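You operate a simulated robot arm through the tools that you are given. There is no shell and no other tool. Be economical: measure what you need, move in short steps, check, and stop when the job is done.

You are at the controls of a simulated two-armed robot. One attempt, no reset.

Task
Set the green duct lever to CLOSED. Put the yellow duct cap on the sand in sand tray two. Open the left door of the extractor, fetch the purple ring casting and set it on the shelf of the extractor cupboard, then shut the door. Take the red cap on the shelf of the wall bench and put it away on the sand in sand tray six. Take the thick yellow rail casting and leave it in the green good bin. Take the thin green rail casting and leave it on top of the pads carton. Any order will do. Set down upright: thick yellow rail casting, thin green rail casting. The green duct lever goes to its stop.

The check looks at the end state, three seconds after you hand in, the way a careful person would. Anything else that was tipped, shoved, dropped, spilled or broken makes it a failure. A push-on lid holds only when it is set on centred and level and pressed home; a screw cap is set on level and turned clockwise until tight.

Robot
Two 7-joint arms with two-finger grippers on one trunk, on a base that drives. Base frame: it is fixed to the floor where the robot stands at the start and does not move with it; the origin is under the middle of the robot, x ahead of it, y to its left, z up. Lengths are in m, angles in degrees, forces in N, time in s.
The left shoulder is at the start at [0.045, 0.161, 1.07], the right one opposite. With the tool pointing down near the work surface each hand reaches from about 0.1 to 0.62 m from the robot's upright axis, wherever it stands, measured 20 degrees to its own side. Places, roughly: green duct lever [0.5, 0, 1.6]; green good bin [-4.5, 1, 0.75]; left door of the extractor [0.4, 0.6, 0.4]; pads carton [0.5, -1.25, 1.5]; purple ring casting (5x5x4 cm) [0.6, -0.9, 0.9]; red cap (8x8x5 cm) [0.6, -1.1, 0.4]; sand in sand tray six [-4.6, -2.5, 0.7]; sand in sand tray two [-2.3, -2.5, 0.7]; shelf of the extractor cupboard (88x24 cm) [0.6, 0.34, 0.4]; thick yellow rail casting (4x6x7 cm) [-1.8, 1.1, 0.9]; thin green rail casting (4x6x7 cm) [-1.7, 0.9, 0.9]; yellow duct cap [0.5, 0, 1.25]. Payload 2.45 kg a hand.
The TCP of each hand is the grasp point between the finger pads, 0.026 m short of the fingertips. In the tool frame z runs along the fingers and y along their closing line. The gripper opens to 0.096 m. The gripper's body begins 0.069 m behind the TCP.
Orientation is told as [roll, pitch, yaw] about the base's x, y, z axes, in that order, counted from this pose: with the fingers straight down and closing along the base's y, the tool's x points along the base's -x, its y along +y and its z along -z.

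Tools
- The arms move only by the tool apply_moves. It takes "left_moves", "right_moves" or both (then of equal length, played together; a hand with none holds still); each is a list of rows, each a list of 7 numbers: the finger opening in m, from 0 to 0.096, then the shift along the base's x, y, z in m, then the turn, a rotation vector about the base's x, y, z in rad. In form: [[fingers, dx, dy, dz, ax, ay, az], ...]. A call has 1 to 20 rows; each row is the pose to reach, as a shift and turn from the pose commanded when the call began. Rows are played at 5 a second. More than 0.05 m and 8.6 degrees between two rows, or a gripper value outside its range, and nothing of the call is played. A pose out of reach is approached as far as the arm can. The call stops where the force on the tool passes 40 N (or 10 N more than at its start, if that is more) or the arm is blocked; 0.2 s more then pass. The fingers move at their own pace and stop on an object; they squeeze with about 44 N. The grip force told is the motor's: it shows also when the fingers shut on nothing. Time passes only in rows, and 0.2 s behind the last, so rows that repeat a pose let the fingers close. The reply holds the time, the measured pose of the TCP, the force on the tool along the base axes, the opening and the grip force, in the units named above and with some noise, with the torque about the TCP (base axes, N m) and any sound that the robot's microphone picked up.
- Cameras (640 x 400 px; columns grow to the right, rows downward): "scene" is now at [0.1403, 0.0293, 1.5582]; the picture's right is [0.36, -0.93, 0.00], its down [-0.61, -0.24, -0.76] and it looks along [0.71, 0.27, -0.65] (base axes); focal length 214 px, centre (320, 200). "left" rides on the left gripper at [0.082, -0.003, -0.098] in its tool frame; the picture's right is [0.04, 1.00, 0.00], its down [-0.73, 0.03, -0.68] and it looks along [-0.68, 0.03, 0.73] (tool axes); focal length 256 px, centre (320, 200). "right" rides on the right gripper at [0.082, 0.003, -0.098] in its tool frame; the picture's right is [-0.04, 1.00, 0.00], its down [-0.73, -0.03, -0.68] and it looks along [-0.68, -0.03, 0.73] (tool axes); focal length 256 px, centre (320, 200). There is no depth. A picture from a camera that has moved, and an enlarged one, comes with that camera's place and axes in the base frame and with its lens.
- capture(camera): a new picture of that camera. It takes no simulated time.
- slide_trunk(by): slides the trunk up (or, below 0, down) by that many m; the arms and the scene camera ride with it, the base frame stays. It gives what a move gives, with no picture.
- steer(legs): drives the robot by 1 to 6 legs, each [ahead, left, turn to the left] in m, m and degrees, along the robot's own axes; the way and the turn of a leg run together, so that a leg with both is an arc; at most 1.5 m and 180 degrees a leg. The arms and the cameras ride along, it lands a little off, and it stops where it bumps. It gives what a move gives.
- turn_head(pan, tilt): turns the head with the scene camera to pan (to the left, within 120 degrees either way) and tilt (down, from -29 to 69), counted from straight ahead of the robot. It gives what a move gives.
- inspect(camera, box): a new picture of the part [left, top, right, bottom] of that camera's present view, enlarged. It takes no simulated time.
- close_job(): hands the job in; it is judged then, once.

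Go step by step. Nothing tells you exact positions but the pictures and the camera data: compare them with the known pose of the tool, close in by small moves and look again before you grip or let go. The budget is 196 turns and 192 pictures, counting those below and the enlarged ones. Unless the task says otherwise, let go and move clear before handing in.

The tools are called by a JSON object that holds its "op" and its "data". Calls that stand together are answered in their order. apply_moves: Moves the arms, as the interface text tells. Its arguments: {"type":"object","properties":{"left_moves":{"type":"array"},"right_moves":{"type":"array"}},"required":[]} The other tools are called the same way: slide_trunk (by) slides the trunk up or down; steer (legs) drives the base; turn_head (pan, tilt) turns the head that bears the scene camera; capture (camera) takes a picture; inspect (camera, box) takes an enlarged picture of a part of a camera's view; close_job () hands the job in.

At the start:

```text
clock: 0.0
left_ee_pos: [0.2936, 0.4273, 0.9997]
left_orientation: [0.1, -0.3, 0.0]
left_force: [0.1, -0.7, 0.3]
left_torque: [0.02, -0.02, 0.01]
left_finger_gap: 0.0963
left_finger_force: 0.1
right_ee_pos: [0.308, 0.0201, 1.0006]
right_orientation: [0.1, -0.2, 0.0]
right_force: [0.2, -1.0, -0.8]
right_torque: [-0.02, -0.01, 0.01]
right_finger_gap: 0.096
right_finger_force: 0.1
trunk travel left (down, up): [-0.24, 0.326]
robot x, y, heading: [0.0006, -0.0041, 0.1]
head pan, tilt: [21.2, 40.9]
```

scene: 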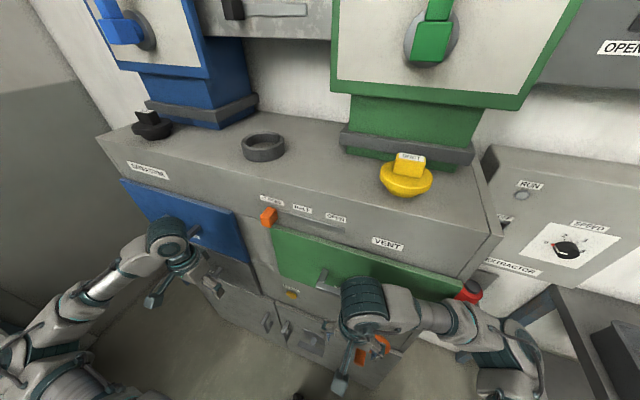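
right: 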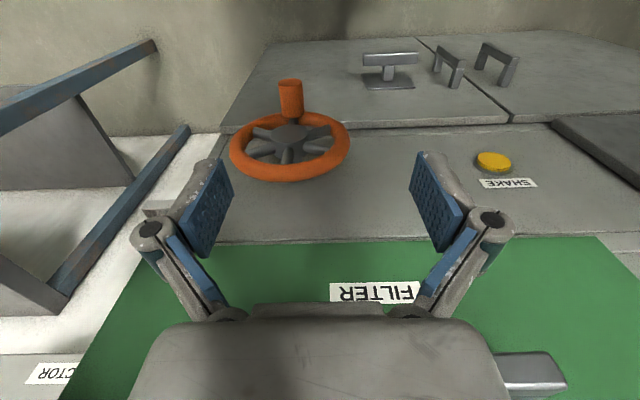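
left: 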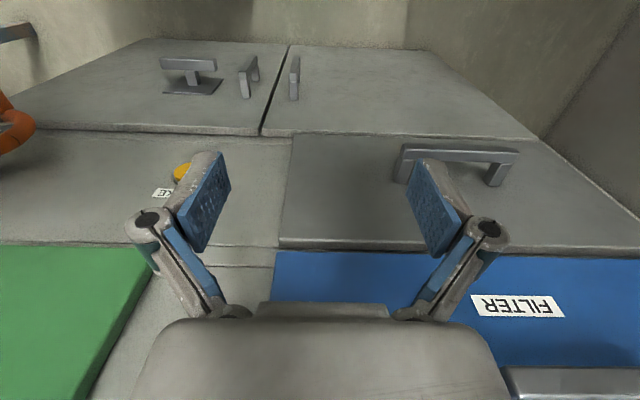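

I see the extractor in front: a green duct with lever above and the yellow cap on the top of the cabinet. I'll look up at the lever and around first.

{"op": "turn_head", "data": {"pan": 0, "tilt": 5}}

{"op": "capture", "data": {"camera": "scene"}}

```text
clock: 1.0
left_ee_pos: [0.2942, 0.4272, 1.0022]
left_orientation: [0.1, -0.1, 0.1]
left_force: [-0.5, -0.1, -0.4]
left_torque: [-0.03, -0.02, 0.02]
left_finger_gap: 0.0962
left_finger_force: 0.0
right_ee_pos: [0.3086, 0.0203, 1.0004]
right_orientation: [0.1, -0.1, -0.1]
right_force: [-0.9, -0.5, 0.5]
right_torque: [0.03, 0.02, -0.06]
right_finger_gap: 0.0959
right_finger_force: 0.2
trunk travel left (down, up): [-0.24, 0.326]
robot x, y, heading: [-0.0017, 0.0038, 0.1]
head pan, tilt: [0.0, 5.0]
```

```text
188 pictures are left
camera scene: at [0.1534, -0.0012, 1.6152], right [0.0, -1.0, 0.0], down [-0.08, 0.0, -1.0], along [1.0, 0.0, -0.08], focal length 214 px, centre (320, 200)
```

scene: 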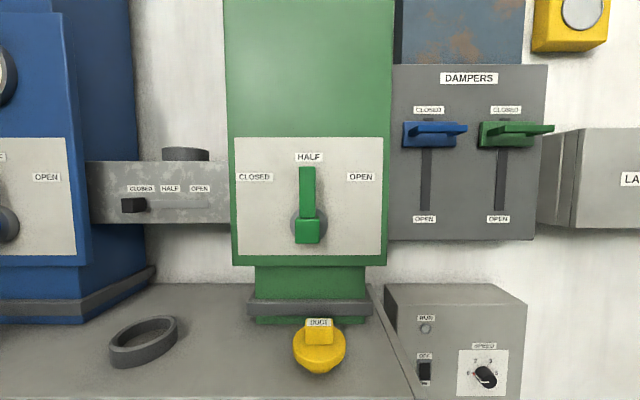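

The rotary green lever is at HALF, with CLOSED at its left. I'll inspect the lever and cap closely, then look to the right.

{"op": "inspect", "data": {"camera": "scene", "box": [220, 130, 400, 270]}}

{"op": "inspect", "data": {"camera": "scene", "box": [240, 280, 400, 400]}}

{"op": "turn_head", "data": {"pan": -60, "tilt": 30}}

{"op": "capture", "data": {"camera": "scene"}}

```text
2.86 times, centred on (310, 200) of scene
camera zoom: at [0.1534, -0.0012, 1.6152], right [0.0, -1.0, 0.0], down [-0.08, 0.0, -1.0], along [1.0, 0.0, -0.08], focal length 613 px, centre (349, 200)
```

zoom: 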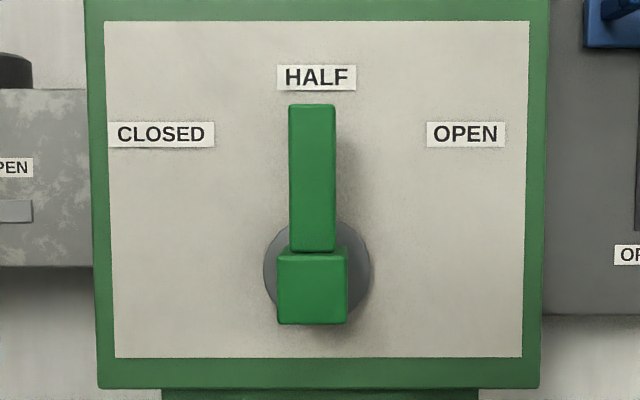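

```text
3.33 times, centred on (320, 340) of scene
camera zoom: at [0.1534, -0.0012, 1.6152], right [0.0, -1.0, 0.0], down [-0.08, 0.0, -1.0], along [1.0, 0.0, -0.08], focal length 715 px, centre (320, -267)
```

zoom: 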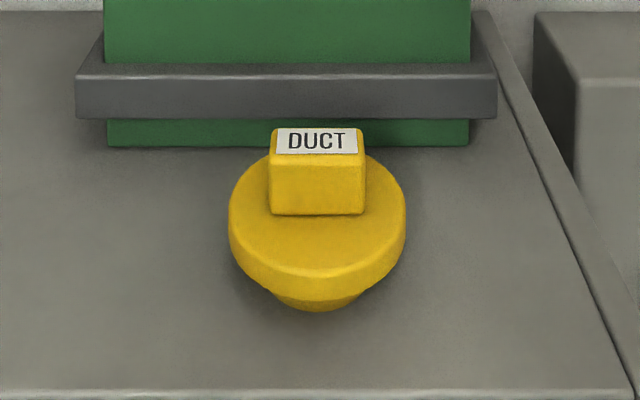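

```text
clock: 2.3
left_ee_pos: [0.2943, 0.4267, 1.0011]
left_orientation: [0.2, -0.1, -0.1]
left_force: [-0.9, 1.0, 0.1]
left_torque: [0.02, 0.04, 0.03]
left_finger_gap: 0.0962
left_finger_force: 0.2
right_ee_pos: [0.308, 0.0203, 0.9994]
right_orientation: [0.1, -0.2, -0.1]
right_force: [-1.1, -0.3, 0.5]
right_torque: [0.0, -0.03, -0.01]
right_finger_gap: 0.0962
right_finger_force: 0.1
trunk travel left (down, up): [-0.24, 0.326]
robot x, y, heading: [0.0036, -0.0003, 0.2]
head pan, tilt: [-60.0, 30.0]
```

```text
185 pictures are left
camera scene: at [0.1069, -0.0795, 1.5746], right [-0.87, -0.5, 0.0], down [-0.25, 0.43, -0.87], along [0.44, -0.75, -0.5], focal length 214 px, centre (320, 200)
```

scene: 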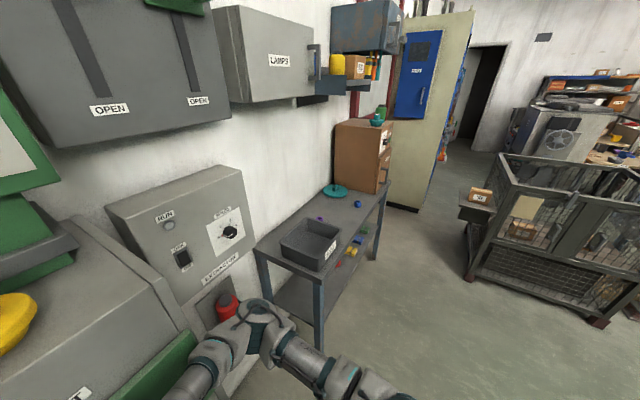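

The wall bench with tray and small castings is at the right. I'll raise the trunk to work at the lever height and triangulate.

{"op": "slide_trunk", "data": {"by": 0.25}}

{"op": "turn_head", "data": {"pan": 0, "tilt": 35}}

{"op": "capture", "data": {"camera": "scene"}}

{"op": "capture", "data": {"camera": "right"}}

```text
clock: 4.9
left_ee_pos: [0.298, 0.4291, 1.2483]
left_orientation: [0.0, 0.1, 0.1]
left_force: [0.4, 0.1, -0.7]
left_torque: [0.0, -0.01, -0.03]
left_finger_gap: 0.0964
left_finger_force: 0.1
right_ee_pos: [0.3124, 0.0224, 1.2485]
right_orientation: [-0.1, 0.0, 0.0]
right_force: [0.1, -0.2, 0.0]
right_torque: [0.02, 0.0, -0.01]
right_finger_gap: 0.0961
right_finger_force: 0.1
trunk travel left (down, up): [-0.49, 0.076]
robot x, y, heading: [0.0067, 0.0036, -0.1]
head pan, tilt: [-60.0, 30.0]
```

```text
clock: 6.2
left_ee_pos: [0.3, 0.4293, 1.2485]
left_orientation: [-0.1, 0.1, 0.0]
left_force: [0.3, 0.3, -0.5]
left_torque: [-0.03, 0.0, -0.01]
left_finger_gap: 0.096
left_finger_force: 0.2
right_ee_pos: [0.3149, 0.0222, 1.25]
right_orientation: [0.0, 0.0, 0.0]
right_force: [-0.3, -0.1, 0.8]
right_torque: [0.02, 0.0, 0.01]
right_finger_gap: 0.096
right_finger_force: 0.1
trunk travel left (down, up): [-0.49, 0.076]
robot x, y, heading: [-0.0008, -0.0026, 0.0]
head pan, tilt: [0.0, 35.0]
```

```text
184 pictures are left
camera scene: at [0.0752, 0.0051, 1.8176], right [0.0, -1.0, 0.0], down [-0.58, 0.0, -0.82], along [0.82, 0.0, -0.58], focal length 214 px, centre (320, 200)
```

scene: 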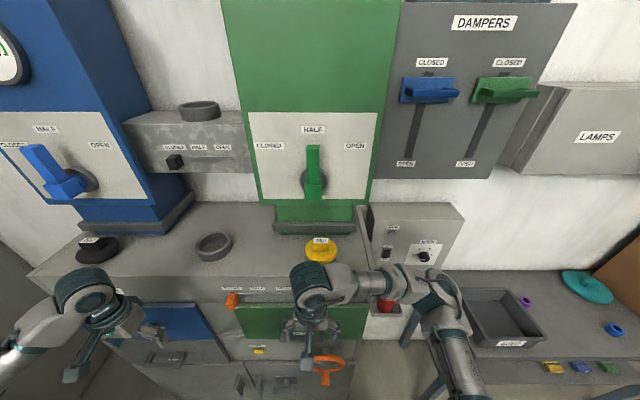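

```text
183 pictures are left
camera right: at [0.2314, 0.0259, 1.3467], right [0.04, 1.0, 0.0], down [0.73, -0.03, 0.68], along [0.68, -0.03, -0.73], focal length 256 px, centre (320, 200)
```

right: 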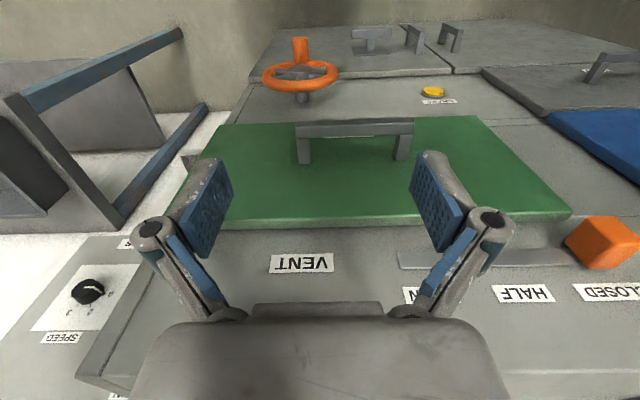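

I'm triangulating the lever from the two heights; zooming on it, the cap, and the bench.

{"op": "inspect", "data": {"camera": "scene", "box": [240, 110, 400, 210]}}

{"op": "inspect", "data": {"camera": "scene", "box": [240, 200, 400, 300]}}

{"op": "inspect", "data": {"camera": "scene", "box": [440, 250, 640, 375]}}

```text
4.00 times, centred on (320, 160) of scene
camera zoom: at [0.0752, 0.0051, 1.8176], right [0.0, -1.0, 0.0], down [-0.58, 0.0, -0.82], along [0.82, 0.0, -0.58], focal length 858 px, centre (320, 360)
```

zoom: 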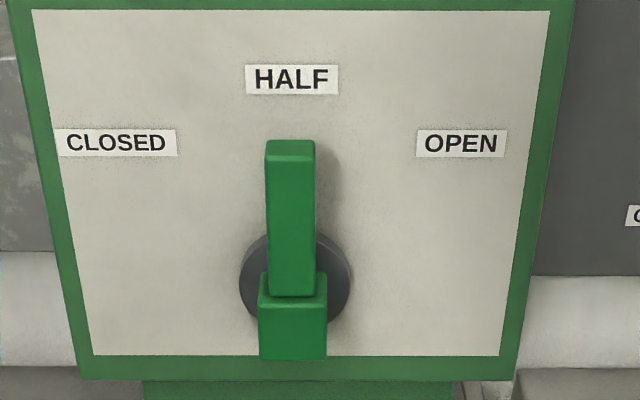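

```text
4.00 times, centred on (320, 250) of scene
camera zoom: at [0.0752, 0.0051, 1.8176], right [0.0, -1.0, 0.0], down [-0.58, 0.0, -0.82], along [0.82, 0.0, -0.58], focal length 858 px, centre (320, 0)
```

zoom: 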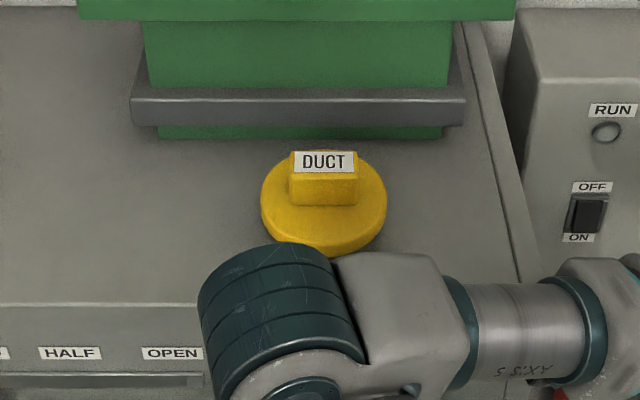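

```text
3.20 times, centred on (540, 312) of scene
camera zoom: at [0.0752, 0.0051, 1.8176], right [0.0, -1.0, 0.0], down [-0.58, 0.0, -0.82], along [0.82, 0.0, -0.58], focal length 686 px, centre (-384, -160)
```

zoom: 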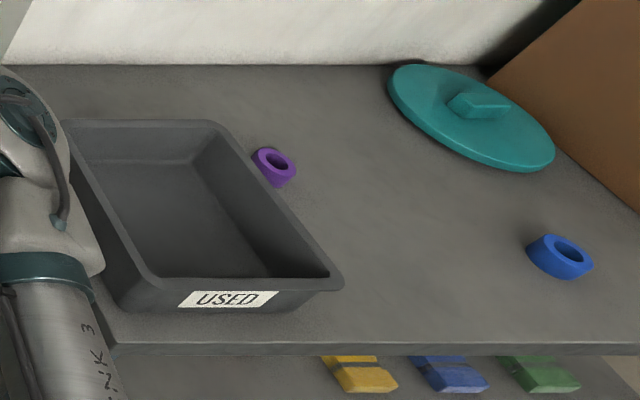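

Lever arm: pivot about [0.55, 0.022, 1.528], arm up to z≈1.64, front at x≈0.52, 3 cm wide. I'll raise the right hand, fingers forward and shut, to the right of the arm's tip.

{"op": "apply_moves", "data": {"right_moves": [[0, 0.01, -0.01, 0.033, 0, -0.143, 0], [0, 0.02, -0.02, 0.066, 0, -0.286, 0], [0, 0.03, -0.03, 0.1, 0, -0.429, 0], [0, 0.04, -0.04, 0.133, 0, -0.572, 0], [0, 0.05, -0.05, 0.166, 0, -0.715, 0], [0, 0.06, -0.06, 0.2, 0, -0.858, 0], [0, 0.07, -0.07, 0.233, 0, -1.0, 0], [0, 0.08, -0.08, 0.266, 0, -1.143, 0], [0, 0.09, -0.08, 0.3, 0, -1.286, 0], [0, 0.1, -0.08, 0.33, 0, -1.429, 0], [0, 0.11, -0.08, 0.36, 0, -1.571, 0]]}}

{"op": "turn_head", "data": {"pan": 0, "tilt": 25}}

{"op": "capture", "data": {"camera": "scene"}}

{"op": "capture", "data": {"camera": "right"}}

```text
clock: 8.6
left_ee_pos: [0.2982, 0.4297, 1.249]
left_orientation: [0.0, 0.0, 0.0]
left_force: [-0.6, 0.2, 0.8]
left_torque: [0.0, -0.03, -0.03]
left_finger_gap: 0.096
left_finger_force: 0.1
right_ee_pos: [0.4206, -0.0558, 1.6101]
right_orientation: [-151.5, -90.0, 151.5]
right_force: [0.5, 0.0, -0.7]
right_torque: [0.02, 0.0, -0.03]
right_finger_gap: 0.0
right_finger_force: 28.2
trunk travel left (down, up): [-0.49, 0.076]
robot x, y, heading: [-0.0005, 0.0004, -0.1]
head pan, tilt: [0.0, 35.0]
```

```text
clock: 9.3
left_ee_pos: [0.2988, 0.4286, 1.2488]
left_orientation: [0.0, 0.0, 0.0]
left_force: [-0.1, -0.6, 0.6]
left_torque: [0.02, 0.0, -0.01]
left_finger_gap: 0.0961
left_finger_force: 0.1
right_ee_pos: [0.4214, -0.0543, 1.6098]
right_orientation: [-28.6, -89.9, 28.5]
right_force: [-0.3, 0.2, 0.0]
right_torque: [0.02, -0.02, 0.0]
right_finger_gap: 0.0003
right_finger_force: 28.8
trunk travel left (down, up): [-0.49, 0.076]
robot x, y, heading: [-0.003, 0.0015, -0.1]
head pan, tilt: [0.0, 25.0]
```

```text
179 pictures are left
camera scene: at [0.0784, 0.004, 1.8334], right [0.0, -1.0, 0.0], down [-0.43, 0.0, -0.91], along [0.91, 0.0, -0.43], focal length 214 px, centre (320, 200)
```

scene: 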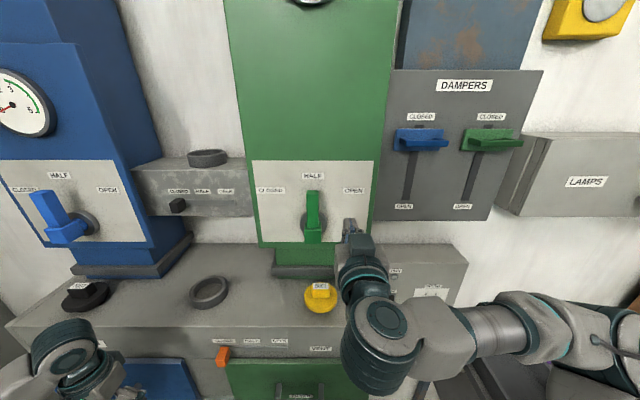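

```text
178 pictures are left
camera right: at [0.3223, -0.052, 1.5267], right [0.0, 1.0, 0.04], down [-0.68, -0.03, 0.73], along [0.73, -0.03, 0.68], focal length 256 px, centre (320, 200)
```

right: 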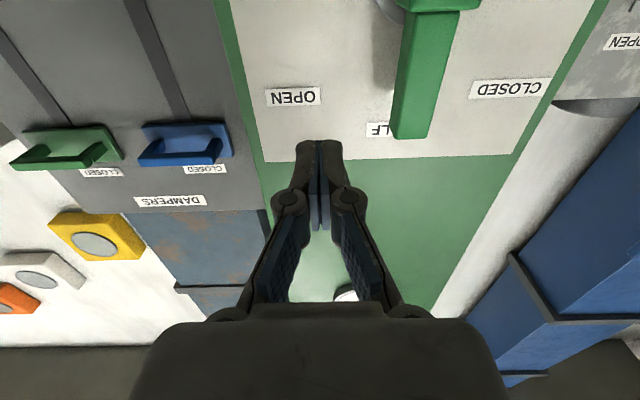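

The fingers are right of the lever tip and it looks clear. I go forward to x≈0.525 and sweep the arc toward CLOSED.

{"op": "apply_moves", "data": {"right_moves": [[0, 0.035, 0, -0.005, 0, 0, 0], [0, 0.07, 0, -0.007, 0, 0, 0], [0, 0.103, 0, -0.007, 0, 0, 0], [0, 0.103, 0.03, -0.007, 0, 0, 0], [0, 0.103, 0.05, -0.007, 0, 0, 0], [0, 0.103, 0.0703, -0.0026, 0, 0, 0], [0, 0.103, 0.0911, -0.0035, 0, 0, 0], [0, 0.103, 0.1109, -0.0099, 0, 0, 0], [0, 0.103, 0.1285, -0.0211, 0, 0, 0], [0, 0.103, 0.1425, -0.0365, 0, 0, 0], [0, 0.103, 0.152, -0.055, 0, 0, 0], [0, 0.103, 0.154, -0.062, 0, 0, 0]]}}

{"op": "capture", "data": {"camera": "scene"}}

{"op": "capture", "data": {"camera": "right"}}

```text
clock: 11.3
left_ee_pos: [0.2982, 0.4213, 1.2506]
left_orientation: [0.2, 0.0, -0.1]
left_force: [-0.7, 0.2, 0.4]
left_torque: [-0.02, 0.0, 0.0]
left_finger_gap: 0.0961
left_finger_force: 0.1
right_ee_pos: [0.5273, 0.0478, 1.6007]
right_orientation: [127.9, -88.8, -129.3]
right_force: [-3.2, -8.3, 2.5]
right_torque: [-0.09, 0.07, 0.14]
right_finger_gap: 0.0001
right_finger_force: 28.6
trunk travel left (down, up): [-0.49, 0.076]
robot x, y, heading: [0.0014, -0.0021, 0.1]
head pan, tilt: [0.0, 25.0]
stopped in row 9 (right hand): the force on the tool passed its limit at 48 N (the readings are from after the stop); the commanded pose is now the measured one
```

```text
177 pictures are left
camera scene: at [0.0789, -0.0088, 1.8333], right [0.0, -1.0, 0.0], down [-0.42, 0.0, -0.91], along [0.91, 0.0, -0.42], focal length 214 px, centre (320, 200)
```

scene: 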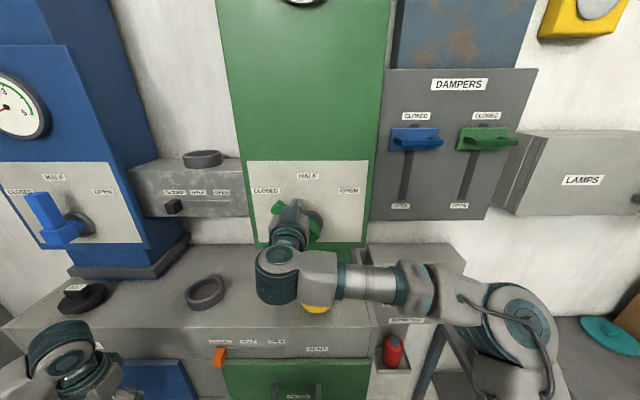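

```text
176 pictures are left
camera right: at [0.4298, 0.0538, 1.5175], right [0.02, 1.0, 0.06], down [-0.69, -0.03, 0.72], along [0.72, -0.05, 0.69], focal length 256 px, centre (320, 200)
```

right: 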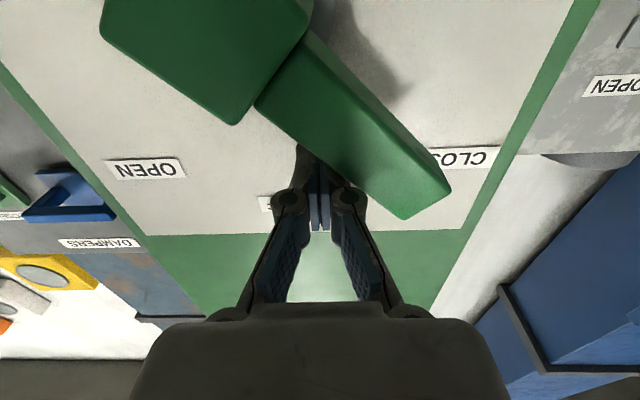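

The lever is about halfway; the push was a bit stiff. I'll go on with finer, more tangential steps.

{"op": "apply_moves", "data": {"right_moves": [[0, 0, 0.004, -0.002, 0, 0, 0], [0, 0, 0.008, -0.004, 0, 0, 0], [0, 0, 0.0146, -0.007, 0, 0, 0], [0, 0, 0.02, -0.011, 0, 0, 0], [0, 0, 0.025, -0.015, 0, 0, 0], [0, 0, 0.03, -0.0195, 0, 0, 0], [0, 0, 0.035, -0.025, 0, 0, 0], [0, 0, 0.039, -0.03, 0, 0, 0], [0, 0, 0.042, -0.036, 0, 0, 0], [0, 0, 0.0435, -0.043, 0, 0, 0]]}}

{"op": "capture", "data": {"camera": "right"}}

```text
clock: 12.0
left_ee_pos: [0.2954, 0.4221, 1.2528]
left_orientation: [0.1, -0.1, -0.1]
left_force: [0.7, 0.3, 0.5]
left_torque: [-0.04, 0.01, -0.01]
left_finger_gap: 0.096
left_finger_force: 0.1
right_ee_pos: [0.5265, 0.0525, 1.6034]
right_orientation: [133.7, -87.8, -135.9]
right_force: [1.2, -27.7, 7.4]
right_torque: [-0.22, 0.08, 0.29]
right_finger_gap: 0.0
right_finger_force: 28.4
trunk travel left (down, up): [-0.49, 0.076]
robot x, y, heading: [0.0016, -0.0024, -0.1]
head pan, tilt: [0.0, 25.0]
stopped in row 3 (right hand): the force on the tool passed its limit at 45 N (the readings are from after the stop); the commanded pose is now the measured one
```

```text
175 pictures are left
camera right: at [0.4304, 0.0604, 1.5193], right [0.04, 1.0, 0.07], down [-0.7, -0.02, 0.71], along [0.71, -0.08, 0.7], focal length 256 px, centre (320, 200)
```

right: 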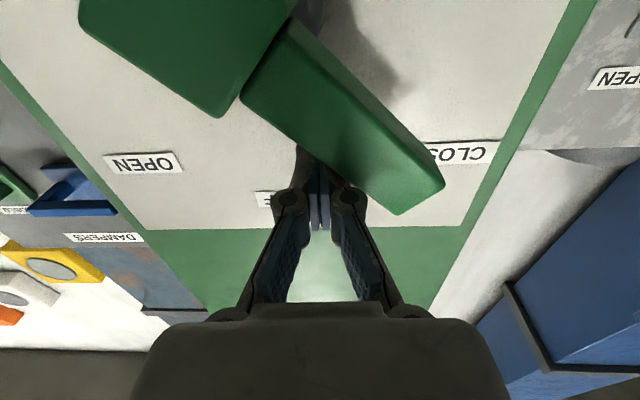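

CLOSED label lies about 48° off the vertical, so the lever is pressing on its stop there. I back off and check.

{"op": "apply_moves", "data": {"right_moves": [[0, 0, -0.015, 0.01, 0, 0, 0], [0, -0.04, -0.04, 0.02, 0, 0, 0], [0, -0.08, -0.08, 0.02, 0, 0, 0], [0, -0.11, -0.12, 0.0, 0, 0, 0], [0, -0.11, -0.15, -0.03, 0, 0, 0]]}}

{"op": "inspect", "data": {"camera": "scene", "box": [220, 150, 400, 260]}}

{"op": "inspect", "data": {"camera": "scene", "box": [240, 240, 400, 340]}}

```text
refused: row 3 steps farther than a row can; nothing moved
```

```text
3.56 times, centred on (310, 205) of scene
camera zoom: at [0.0774, -0.0139, 1.8333], right [0.0, -1.0, -0.01], down [-0.42, 0.01, -0.91], along [0.91, 0.0, -0.42], focal length 763 px, centre (356, 182)
```

zoom: 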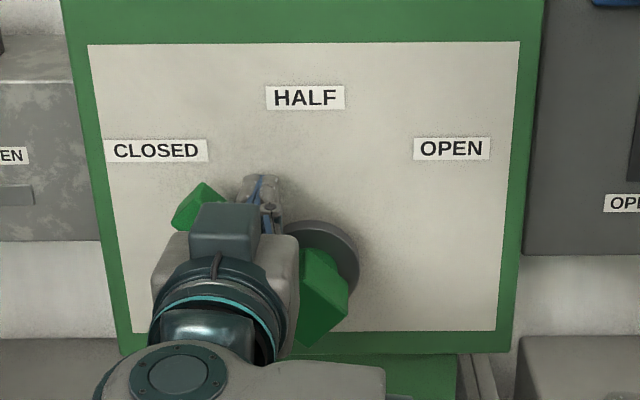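

```text
4.00 times, centred on (320, 290) of scene
camera zoom: at [0.0774, -0.0139, 1.8333], right [0.0, -1.0, -0.01], down [-0.42, 0.01, -0.91], along [0.91, 0.0, -0.42], focal length 858 px, centre (320, -160)
```

zoom: 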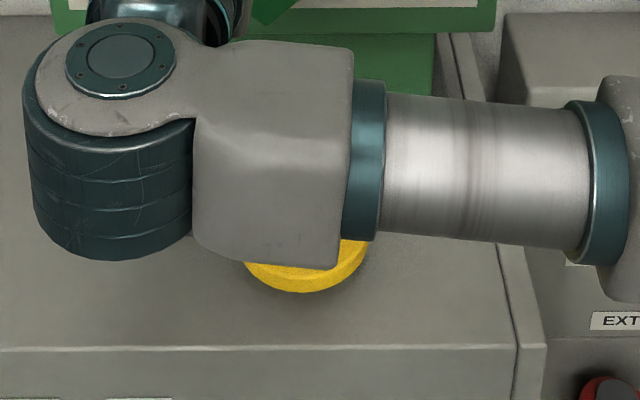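

The back-off was refused for one long step; I repeat it in shorter ones.

{"op": "apply_moves", "data": {"right_moves": [[0, 0, -0.015, 0.01, 0, 0, 0], [0, -0.03, -0.04, 0.01, 0, 0, 0], [0, -0.06, -0.07, 0.01, 0, 0, 0], [0, -0.09, -0.1, 0.0, 0, 0, 0], [0, -0.11, -0.13, -0.01, 0, 0, 0]]}}

{"op": "inspect", "data": {"camera": "scene", "box": [220, 150, 400, 260]}}

{"op": "capture", "data": {"camera": "right"}}

```text
clock: 13.2
left_ee_pos: [0.2967, 0.4218, 1.2514]
left_orientation: [0.2, -0.1, -0.1]
left_force: [0.8, 0.0, 0.6]
left_torque: [0.05, 0.0, -0.03]
left_finger_gap: 0.0962
left_finger_force: 0.1
right_ee_pos: [0.4171, -0.0715, 1.5899]
right_orientation: [136.4, -88.2, -137.9]
right_force: [-0.5, -0.5, -0.4]
right_torque: [-0.01, 0.03, 0.03]
right_finger_gap: 0.0
right_finger_force: 28.4
trunk travel left (down, up): [-0.49, 0.076]
robot x, y, heading: [-0.0027, -0.0001, -0.0]
head pan, tilt: [0.0, 25.0]
```

```text
3.56 times, centred on (310, 205) of scene
camera zoom: at [0.0781, -0.0112, 1.8334], right [0.0, -1.0, -0.01], down [-0.42, 0.01, -0.91], along [0.91, 0.0, -0.42], focal length 763 px, centre (356, 182)
```

zoom: 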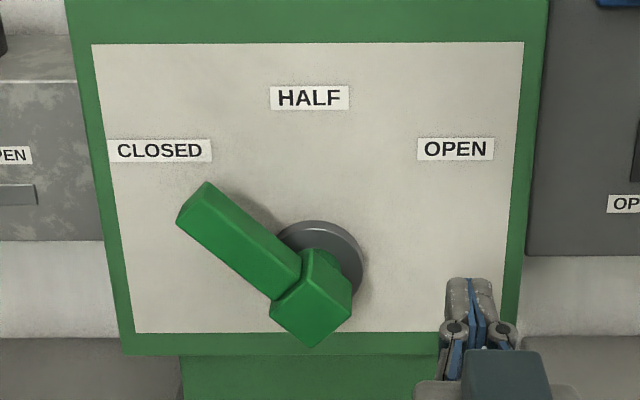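

```text
171 pictures are left
camera right: at [0.32, -0.0655, 1.5058], right [0.03, 1.0, 0.06], down [-0.7, -0.03, 0.72], along [0.72, -0.06, 0.69], focal length 256 px, centre (320, 200)
```

right: 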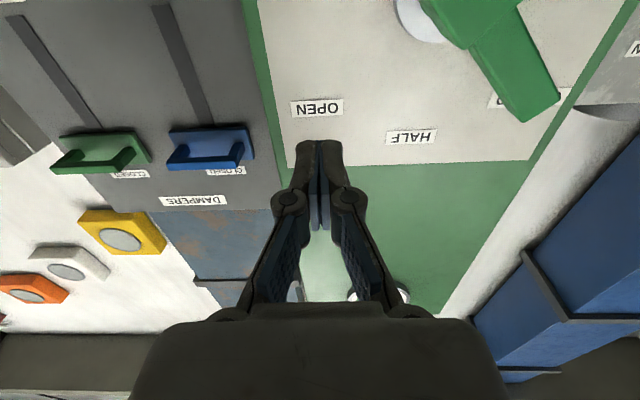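

Lever is at CLOSED. The cap's handle is about [0.518, 0.001, 1.35], 5–6 cm along y; I'll bring the right hand, tilted 30°, open, in front of and above it.

{"op": "apply_moves", "data": {"right_moves": [[0.05, -0.005, 0.01, -0.01, 0, 0.131, 0], [0.096, -0.01, 0.02, -0.02, 0, 0.262, 0], [0.096, -0.01, 0.03, -0.04, 0, 0.393, 0], [0.096, -0.01, 0.04, -0.06, 0, 0.524, 0], [0.096, -0.01, 0.05, -0.08, 0, 0.654, 0], [0.096, -0.01, 0.06, -0.1, 0, 0.785, 0], [0.096, -0.01, 0.07, -0.12, 0, 0.916, 0], [0.096, -0.01, 0.072, -0.14, 0, 1.02, 0]]}}

{"op": "capture", "data": {"camera": "right"}}

{"op": "capture", "data": {"camera": "scene"}}

```text
clock: 15.0
left_ee_pos: [0.2981, 0.4201, 1.2509]
left_orientation: [0.2, 0.1, -0.2]
left_force: [-0.4, 0.0, 0.2]
left_torque: [-0.05, 0.01, 0.03]
left_finger_gap: 0.0957
left_finger_force: 0.1
right_ee_pos: [0.4056, -0.0015, 1.4505]
right_orientation: [-0.5, -32.7, -1.4]
right_force: [0.4, 0.4, 0.1]
right_torque: [0.01, 0.02, -0.01]
right_finger_gap: 0.096
right_finger_force: 0.0
trunk travel left (down, up): [-0.49, 0.076]
robot x, y, heading: [0.0014, -0.0046, 0.0]
head pan, tilt: [0.0, 25.0]
```

```text
170 pictures are left
camera right: at [0.2842, 0.0044, 1.4883], right [0.06, 1.0, 0.01], down [0.25, -0.03, 0.97], along [0.97, -0.06, -0.25], focal length 256 px, centre (320, 200)
```

right: 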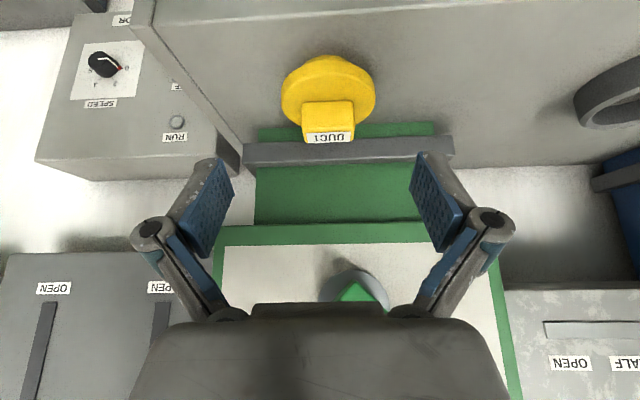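

```text
169 pictures are left
camera scene: at [0.0809, -0.0067, 1.8333], right [0.0, -1.0, 0.0], down [-0.43, 0.0, -0.9], along [0.9, 0.0, -0.43], focal length 214 px, centre (320, 200)
```

scene: 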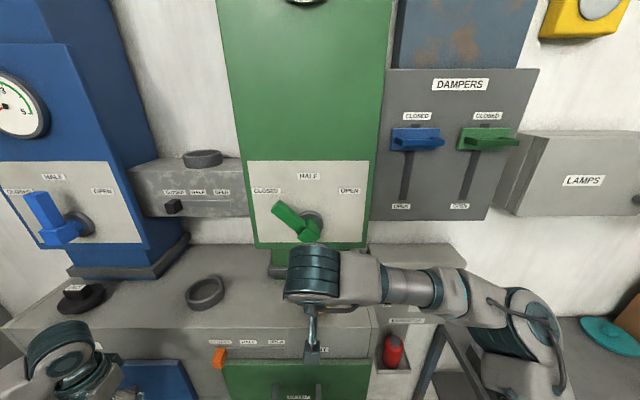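

The handle confirms at about [0.52, 0, 1.354]. I approach along the tool axis.

{"op": "apply_moves", "data": {"right_moves": [[0.096, 0.04, 0.001, -0.018, 0, 0, 0], [0.096, 0.08, 0.001, -0.037, 0, 0, 0], [0.096, 0.096, 0.001, -0.06, 0, 0, 0], [0.096, 0.106, 0.001, -0.077, 0, 0, 0]]}}

{"op": "capture", "data": {"camera": "right"}}

```text
clock: 16.0
left_ee_pos: [0.297, 0.4226, 1.2519]
left_orientation: [0.1, -0.1, -0.1]
left_force: [0.3, 0.4, 0.8]
left_torque: [-0.04, -0.01, 0.03]
left_finger_gap: 0.0958
left_finger_force: 0.0
right_ee_pos: [0.5127, -0.0003, 1.3755]
right_orientation: [-0.6, -33.0, -1.4]
right_force: [0.5, -0.6, -0.5]
right_torque: [0.03, 0.02, -0.04]
right_finger_gap: 0.0961
right_finger_force: 0.1
trunk travel left (down, up): [-0.49, 0.076]
robot x, y, heading: [-0.0009, -0.0019, 0.0]
head pan, tilt: [0.0, 25.0]
```

```text
168 pictures are left
camera right: at [0.3908, 0.0066, 1.413], right [0.06, 1.0, 0.01], down [0.25, -0.03, 0.97], along [0.97, -0.06, -0.25], focal length 256 px, centre (320, 200)
```

right: 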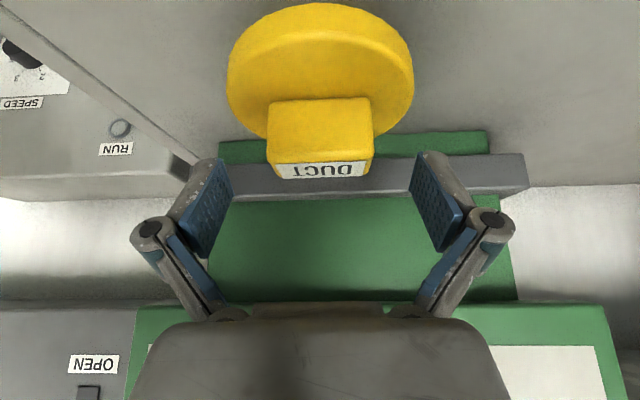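

The handle lies between the fingers at x 0.501–0.525, z 1.334–1.367. I lower 1 cm and close.

{"op": "apply_moves", "data": {"right_moves": [[0.096, 0, 0, -0.005, 0, 0, 0], [0.096, 0, 0, -0.0105, 0, 0, 0], [0.03, 0, 0, -0.0105, 0, 0, 0], [0.03, 0, 0, -0.0105, 0, 0, 0], [0.03, 0, 0, -0.0105, 0, 0, 0]]}}

{"op": "capture", "data": {"camera": "right"}}

```text
clock: 17.2
left_ee_pos: [0.2966, 0.4278, 1.2497]
left_orientation: [0.0, -0.1, -0.1]
left_force: [-0.4, 0.1, 0.3]
left_torque: [-0.02, 0.01, 0.02]
left_finger_gap: 0.0959
left_finger_force: 0.1
right_ee_pos: [0.5118, 0.0064, 1.3662]
right_orientation: [-0.9, -33.0, -1.2]
right_force: [-0.2, -2.5, 6.7]
right_torque: [0.06, -0.04, -0.01]
right_finger_gap: 0.0493
right_finger_force: 43.6
trunk travel left (down, up): [-0.49, 0.076]
robot x, y, heading: [0.0026, -0.005, -0.1]
head pan, tilt: [0.0, 25.0]
```

```text
167 pictures are left
camera right: at [0.3894, 0.0137, 1.402], right [0.06, 1.0, 0.01], down [0.24, -0.02, 0.97], along [0.97, -0.06, -0.25], focal length 256 px, centre (320, 200)
```

right: 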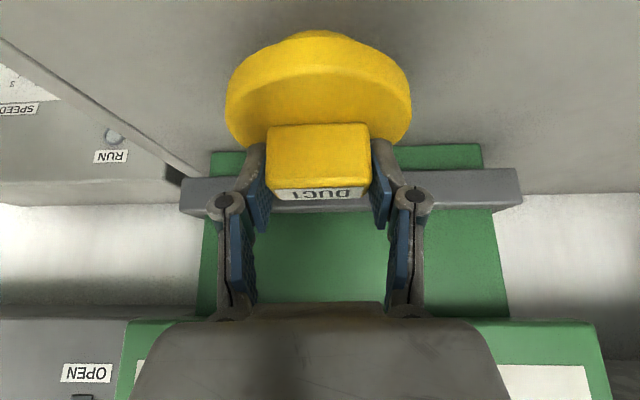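

Gripped at 4.9 cm. I lift it 6 cm and back away from the wall.

{"op": "apply_moves", "data": {"right_moves": [[0.03, 0, 0, 0.01, 0, 0, 0], [0.03, 0, 0, 0.03, 0, 0, 0], [0.03, -0.01, 0, 0.06, 0, 0, 0], [0.03, -0.05, -0.01, 0.06, 0, 0, 0], [0.03, -0.1, -0.02, 0.06, 0, 0, 0]]}}

{"op": "capture", "data": {"camera": "right"}}

{"op": "turn_head", "data": {"pan": -80, "tilt": 30}}

{"op": "capture", "data": {"camera": "scene"}}

{"op": "turn_head", "data": {"pan": -118, "tilt": 20}}

{"op": "capture", "data": {"camera": "scene"}}

{"op": "turn_head", "data": {"pan": 118, "tilt": 20}}

{"op": "capture", "data": {"camera": "scene"}}

```text
refused: row 5 steps farther than a row can; nothing moved
```

```text
166 pictures are left
camera right: at [0.3894, 0.0137, 1.402], right [0.06, 1.0, 0.01], down [0.24, -0.02, 0.97], along [0.97, -0.06, -0.25], focal length 256 px, centre (320, 200)
```

right: 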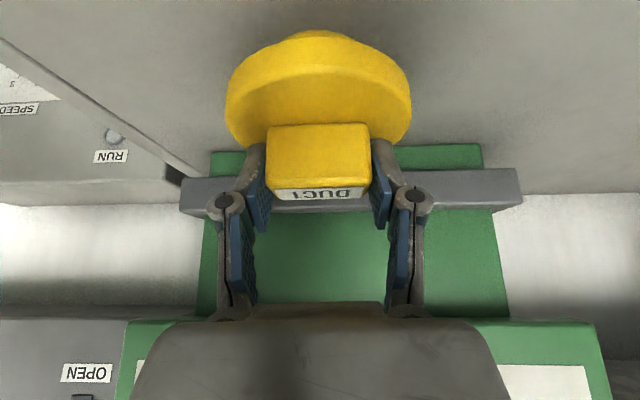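

```text
clock: 18.7
left_ee_pos: [0.2958, 0.4298, 1.2487]
left_orientation: [-0.2, 0.0, -0.1]
left_force: [0.2, -0.3, 0.5]
left_torque: [0.0, 0.01, 0.02]
left_finger_gap: 0.096
left_finger_force: 0.0
right_ee_pos: [0.5124, 0.0091, 1.3652]
right_orientation: [-1.0, -32.9, -1.2]
right_force: [0.4, 1.8, 8.9]
right_torque: [0.45, -0.07, 0.04]
right_finger_gap: 0.0494
right_finger_force: 43.6
trunk travel left (down, up): [-0.49, 0.076]
robot x, y, heading: [0.0056, -0.0016, -0.2]
head pan, tilt: [-80.0, 30.0]
```

```text
165 pictures are left
camera scene: at [0.0016, -0.0837, 1.826], right [-0.98, -0.17, 0.0], down [-0.09, 0.49, -0.87], along [0.15, -0.85, -0.5], focal length 214 px, centre (320, 200)
```

scene: 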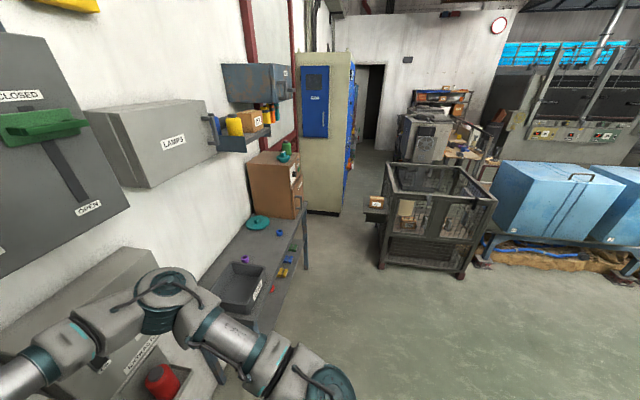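

```text
clock: 19.8
left_ee_pos: [0.2951, 0.4288, 1.2488]
left_orientation: [-0.2, -0.1, -0.1]
left_force: [0.1, 0.1, -0.5]
left_torque: [-0.02, 0.01, 0.02]
left_finger_gap: 0.0962
left_finger_force: 0.0
right_ee_pos: [0.5108, 0.0081, 1.3649]
right_orientation: [-1.0, -33.1, -1.2]
right_force: [0.2, 0.3, 8.4]
right_torque: [0.43, -0.11, 0.08]
right_finger_gap: 0.0494
right_finger_force: 44.0
trunk travel left (down, up): [-0.49, 0.076]
robot x, y, heading: [-0.0031, -0.0022, 0.1]
head pan, tilt: [-118.0, 20.0]
```

```text
164 pictures are left
camera scene: at [-0.058, -0.0772, 1.8421], right [-0.88, 0.47, 0.0], down [0.16, 0.3, -0.94], along [-0.44, -0.83, -0.34], focal length 214 px, centre (320, 200)
```

scene: 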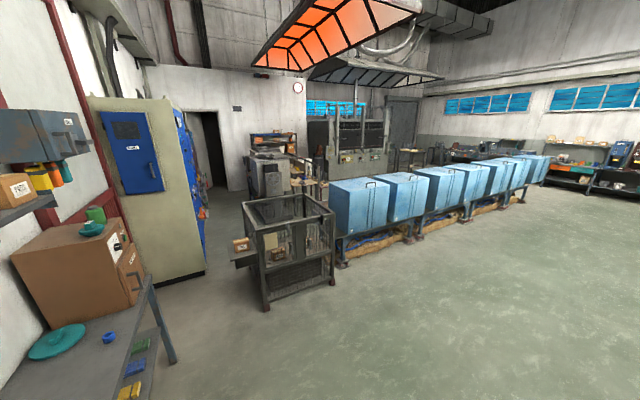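

```text
clock: 23.1
left_ee_pos: [0.2951, 0.4293, 1.2478]
left_orientation: [-0.2, -0.1, -0.1]
left_force: [0.2, 0.1, -0.6]
left_torque: [-0.03, 0.0, -0.01]
left_finger_gap: 0.096
left_finger_force: 0.1
right_ee_pos: [0.5104, 0.0091, 1.3634]
right_orientation: [-0.9, -33.0, -1.2]
right_force: [-0.2, 1.0, 7.5]
right_torque: [0.23, -0.07, 0.04]
right_finger_gap: 0.0496
right_finger_force: 44.2
trunk travel left (down, up): [-0.49, 0.076]
robot x, y, heading: [0.0017, -0.0026, -0.1]
head pan, tilt: [118.0, 20.0]
```

```text
163 pictures are left
camera scene: at [-0.0578, 0.0868, 1.8416], right [0.88, 0.47, 0.0], down [0.16, -0.3, -0.94], along [-0.44, 0.83, -0.34], focal length 214 px, centre (320, 200)
```

scene: 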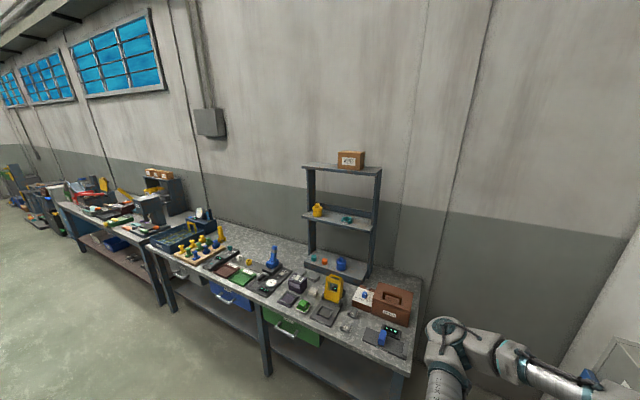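

The layout: trays row behind on the right, castings bench on the left, carton on a shelf rightwards. Now lift the cap.

{"op": "apply_moves", "data": {"right_moves": [[0.03, 0, 0, 0.01, 0, 0, 0], [0.03, 0, 0, 0.03, 0, 0, 0], [0.03, -0.01, 0, 0.06, 0, 0, 0], [0.03, -0.05, -0.01, 0.06, 0, 0, 0], [0.03, -0.09, -0.02, 0.06, 0, 0, 0], [0.03, -0.13, -0.03, 0.04, 0, 0, 0]]}}

{"op": "capture", "data": {"camera": "right"}}

```text
clock: 24.5
left_ee_pos: [0.2961, 0.4286, 1.2494]
left_orientation: [-0.1, -0.1, -0.1]
left_force: [-0.1, -0.4, 1.3]
left_torque: [-0.01, 0.0, 0.0]
left_finger_gap: 0.0962
left_finger_force: 0.1
right_ee_pos: [0.3802, -0.0239, 1.4051]
right_orientation: [-0.9, -33.0, -1.2]
right_force: [-0.1, 0.5, 0.3]
right_torque: [-0.01, -0.03, -0.03]
right_finger_gap: 0.0299
right_finger_force: 0.1
trunk travel left (down, up): [-0.49, 0.076]
robot x, y, heading: [0.0014, -0.0023, 0.0]
head pan, tilt: [118.0, 20.0]
```

```text
162 pictures are left
camera right: at [0.2575, -0.0164, 1.4421], right [0.06, 1.0, 0.01], down [0.24, -0.02, 0.97], along [0.97, -0.06, -0.25], focal length 256 px, centre (320, 200)
```

right: 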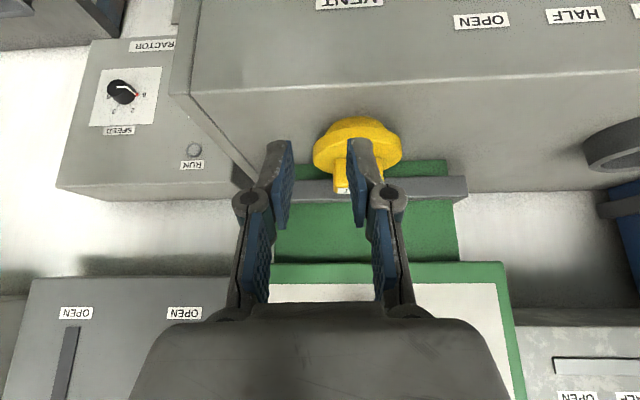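

The fingers slipped off: the cap is held on its spigot. I look closely at how it sits.

{"op": "inspect", "data": {"camera": "right", "box": [290, 90, 430, 210]}}

{"op": "turn_head", "data": {"pan": 0, "tilt": 35}}

{"op": "capture", "data": {"camera": "scene"}}

{"op": "inspect", "data": {"camera": "scene", "box": [60, 190, 380, 300]}}

```text
3.33 times, centred on (360, 150) of right
camera zoom: at [0.2575, -0.0164, 1.4421], right [0.06, 1.0, 0.01], down [0.24, -0.02, 0.97], along [0.97, -0.06, -0.25], focal length 853 px, centre (187, 367)
```

zoom: 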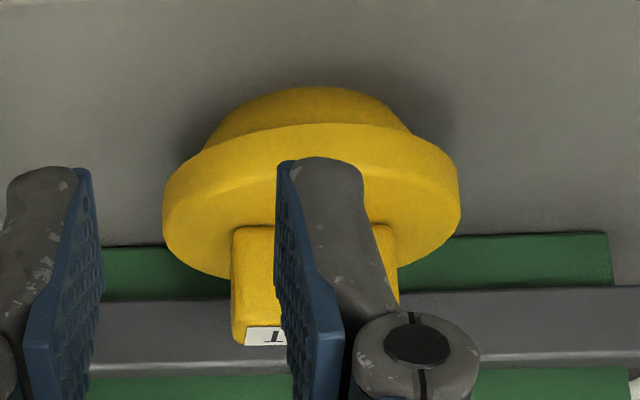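

```text
clock: 26.5
left_ee_pos: [0.2962, 0.4283, 1.2499]
left_orientation: [-0.1, -0.2, -0.1]
left_force: [0.5, 1.1, 0.2]
left_torque: [0.01, 0.0, 0.01]
left_finger_gap: 0.0962
left_finger_force: 0.0
right_ee_pos: [0.381, -0.0211, 1.4035]
right_orientation: [-1.0, -32.9, -1.3]
right_force: [-0.7, 0.1, -0.2]
right_torque: [0.01, 0.0, -0.03]
right_finger_gap: 0.0298
right_finger_force: 0.0
trunk travel left (down, up): [-0.49, 0.076]
robot x, y, heading: [0.0007, 0.0004, 0.0]
head pan, tilt: [0.0, 35.0]
```

```text
160 pictures are left
camera scene: at [0.0753, 0.0035, 1.8177], right [0.0, -1.0, 0.0], down [-0.58, 0.0, -0.82], along [0.82, 0.0, -0.58], focal length 214 px, centre (320, 200)
```

scene: 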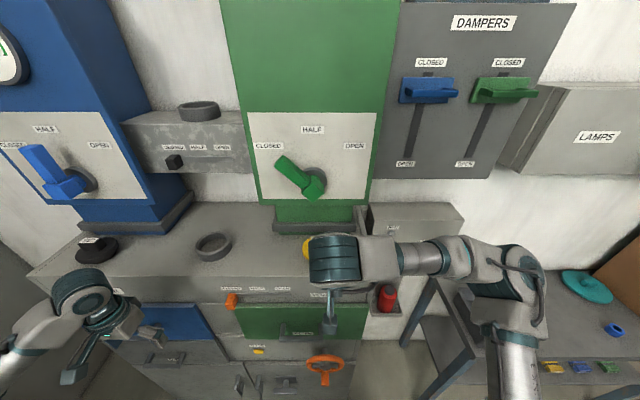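

```text
2.00 times, centred on (220, 245) of scene
camera zoom: at [0.0753, 0.0035, 1.8177], right [0.0, -1.0, 0.0], down [-0.58, 0.0, -0.82], along [0.82, 0.0, -0.58], focal length 429 px, centre (520, 110)
```

zoom: 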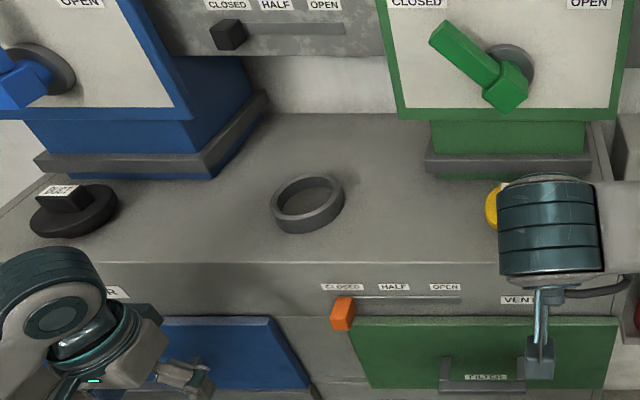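

It is held on a spigot like the open ring beside it. I regrip steeper, centred at y≈0.007 and lower, then test pull and twist.

{"op": "apply_moves", "data": {"right_moves": [[0.096, 0, 0.01, 0.03, 0, 0.113, 0], [0.096, 0.03, 0.02, 0.04, 0, 0.227, 0], [0.096, 0.07, 0.028, 0.03, 0, 0.227, 0], [0.096, 0.115, 0.028, 0.015, 0, 0.227, 0], [0.096, 0.125, 0.028, -0.015, 0, 0.227, 0], [0.096, 0.132, 0.028, -0.03, 0, 0.227, 0], [0.096, 0.132, 0.028, -0.036, 0, 0.227, 0], [0.096, 0.132, 0.028, -0.041, 0, 0.227, 0]]}}

{"op": "capture", "data": {"camera": "right"}}

```text
clock: 27.5
left_ee_pos: [0.2914, 0.4254, 1.2527]
left_orientation: [0.0, -0.4, -0.1]
left_force: [-0.8, -0.3, -0.5]
left_torque: [-0.04, -0.01, -0.01]
left_finger_gap: 0.0958
left_finger_force: 0.1
right_ee_pos: [0.485, -0.0002, 1.4254]
right_orientation: [-1.0, -20.1, -1.0]
right_force: [-0.5, -0.2, -0.5]
right_torque: [-0.01, 0.03, 0.02]
right_finger_gap: 0.096
right_finger_force: 0.1
trunk travel left (down, up): [-0.49, 0.076]
robot x, y, heading: [0.0026, -0.0033, -0.0]
head pan, tilt: [0.0, 35.0]
stopped in row 5 (right hand): the force on the tool passed its limit at 56 N (the readings are from after the stop); the commanded pose is now the measured one
```

```text
158 pictures are left
camera right: at [0.3751, 0.0069, 1.488], right [0.06, 1.0, 0.0], down [0.45, -0.02, 0.89], along [0.89, -0.05, -0.46], focal length 256 px, centre (320, 200)
```

right: 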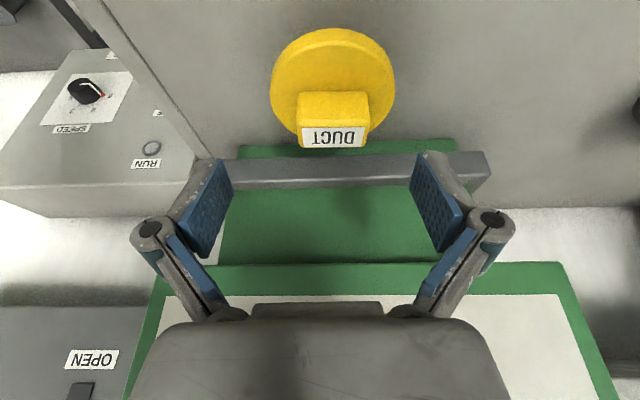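

Something was hit (probably the wrist against the lever). I check the scene view.

{"op": "inspect", "data": {"camera": "scene", "box": [220, 120, 440, 300]}}

```text
2.22 times, centred on (330, 210) of scene
camera zoom: at [0.0703, 0.0012, 1.8179], right [0.0, -1.0, 0.0], down [-0.57, 0.0, -0.82], along [0.82, 0.0, -0.57], focal length 477 px, centre (298, 178)
```

zoom: 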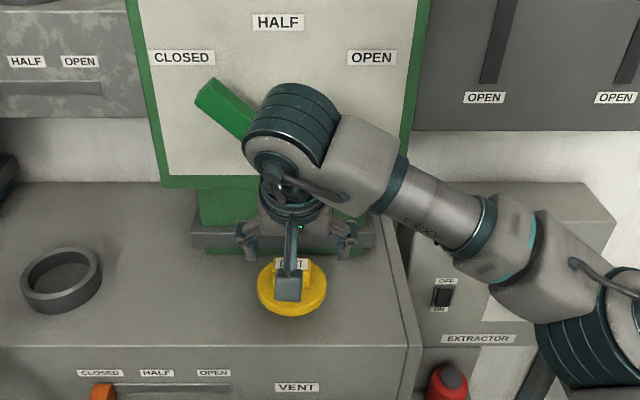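

The wrist met the lever boss, so I tilt back to about 37° and approach again along the tool axis.

{"op": "apply_moves", "data": {"right_moves": [[0.096, -0.03, 0, 0.0, 0, -0.1, 0], [0.096, -0.04, 0.003, 0.0, 0, -0.2, 0], [0.096, -0.03, 0.007, 0.0, 0, -0.3, 0], [0.096, -0.015, 0.007, -0.006, 0, -0.3, 0], [0.096, 0.006, 0.007, -0.034, 0, -0.3, 0], [0.096, 0.018, 0.007, -0.05, 0, -0.3, 0], [0.096, 0.027, 0.007, -0.06, 0, -0.3, 0]]}}

{"op": "capture", "data": {"camera": "right"}}

{"op": "inspect", "data": {"camera": "scene", "box": [220, 120, 440, 300]}}

```text
clock: 29.1
left_ee_pos: [0.295, 0.4274, 1.2512]
left_orientation: [0.0, -0.1, 0.0]
left_force: [0.3, 0.1, 0.4]
left_torque: [0.01, 0.0, 0.01]
left_finger_gap: 0.0959
left_finger_force: 0.0
right_ee_pos: [0.5177, 0.0102, 1.3628]
right_orientation: [-0.8, -37.1, -1.0]
right_force: [-0.8, -0.1, -0.2]
right_torque: [-0.01, 0.01, 0.0]
right_finger_gap: 0.0962
right_finger_force: 0.0
trunk travel left (down, up): [-0.49, 0.076]
robot x, y, heading: [0.0021, -0.0014, -0.0]
head pan, tilt: [0.0, 35.0]
```

```text
156 pictures are left
camera right: at [0.3938, 0.0172, 1.3907], right [0.06, 1.0, 0.01], down [0.17, -0.02, 0.98], along [0.98, -0.05, -0.18], focal length 256 px, centre (320, 200)
```

right: 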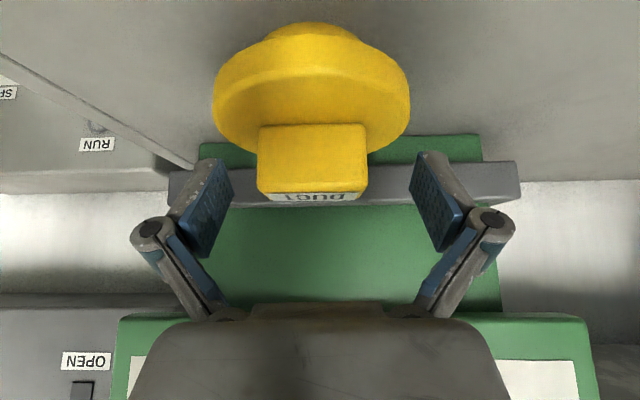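

```text
2.22 times, centred on (330, 210) of scene
camera zoom: at [0.0768, 0.0039, 1.8176], right [0.0, -1.0, 0.0], down [-0.58, 0.0, -0.82], along [0.82, 0.0, -0.58], focal length 477 px, centre (298, 178)
```

zoom: 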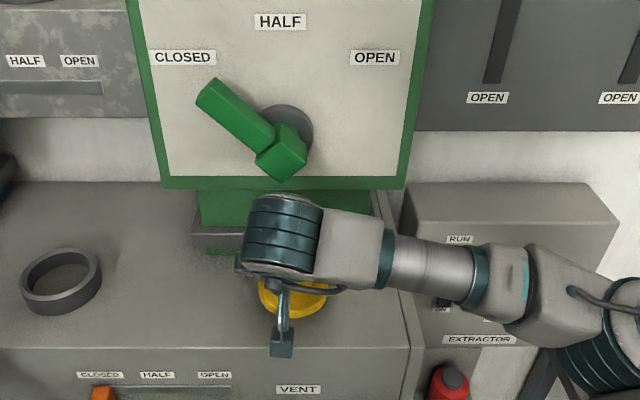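

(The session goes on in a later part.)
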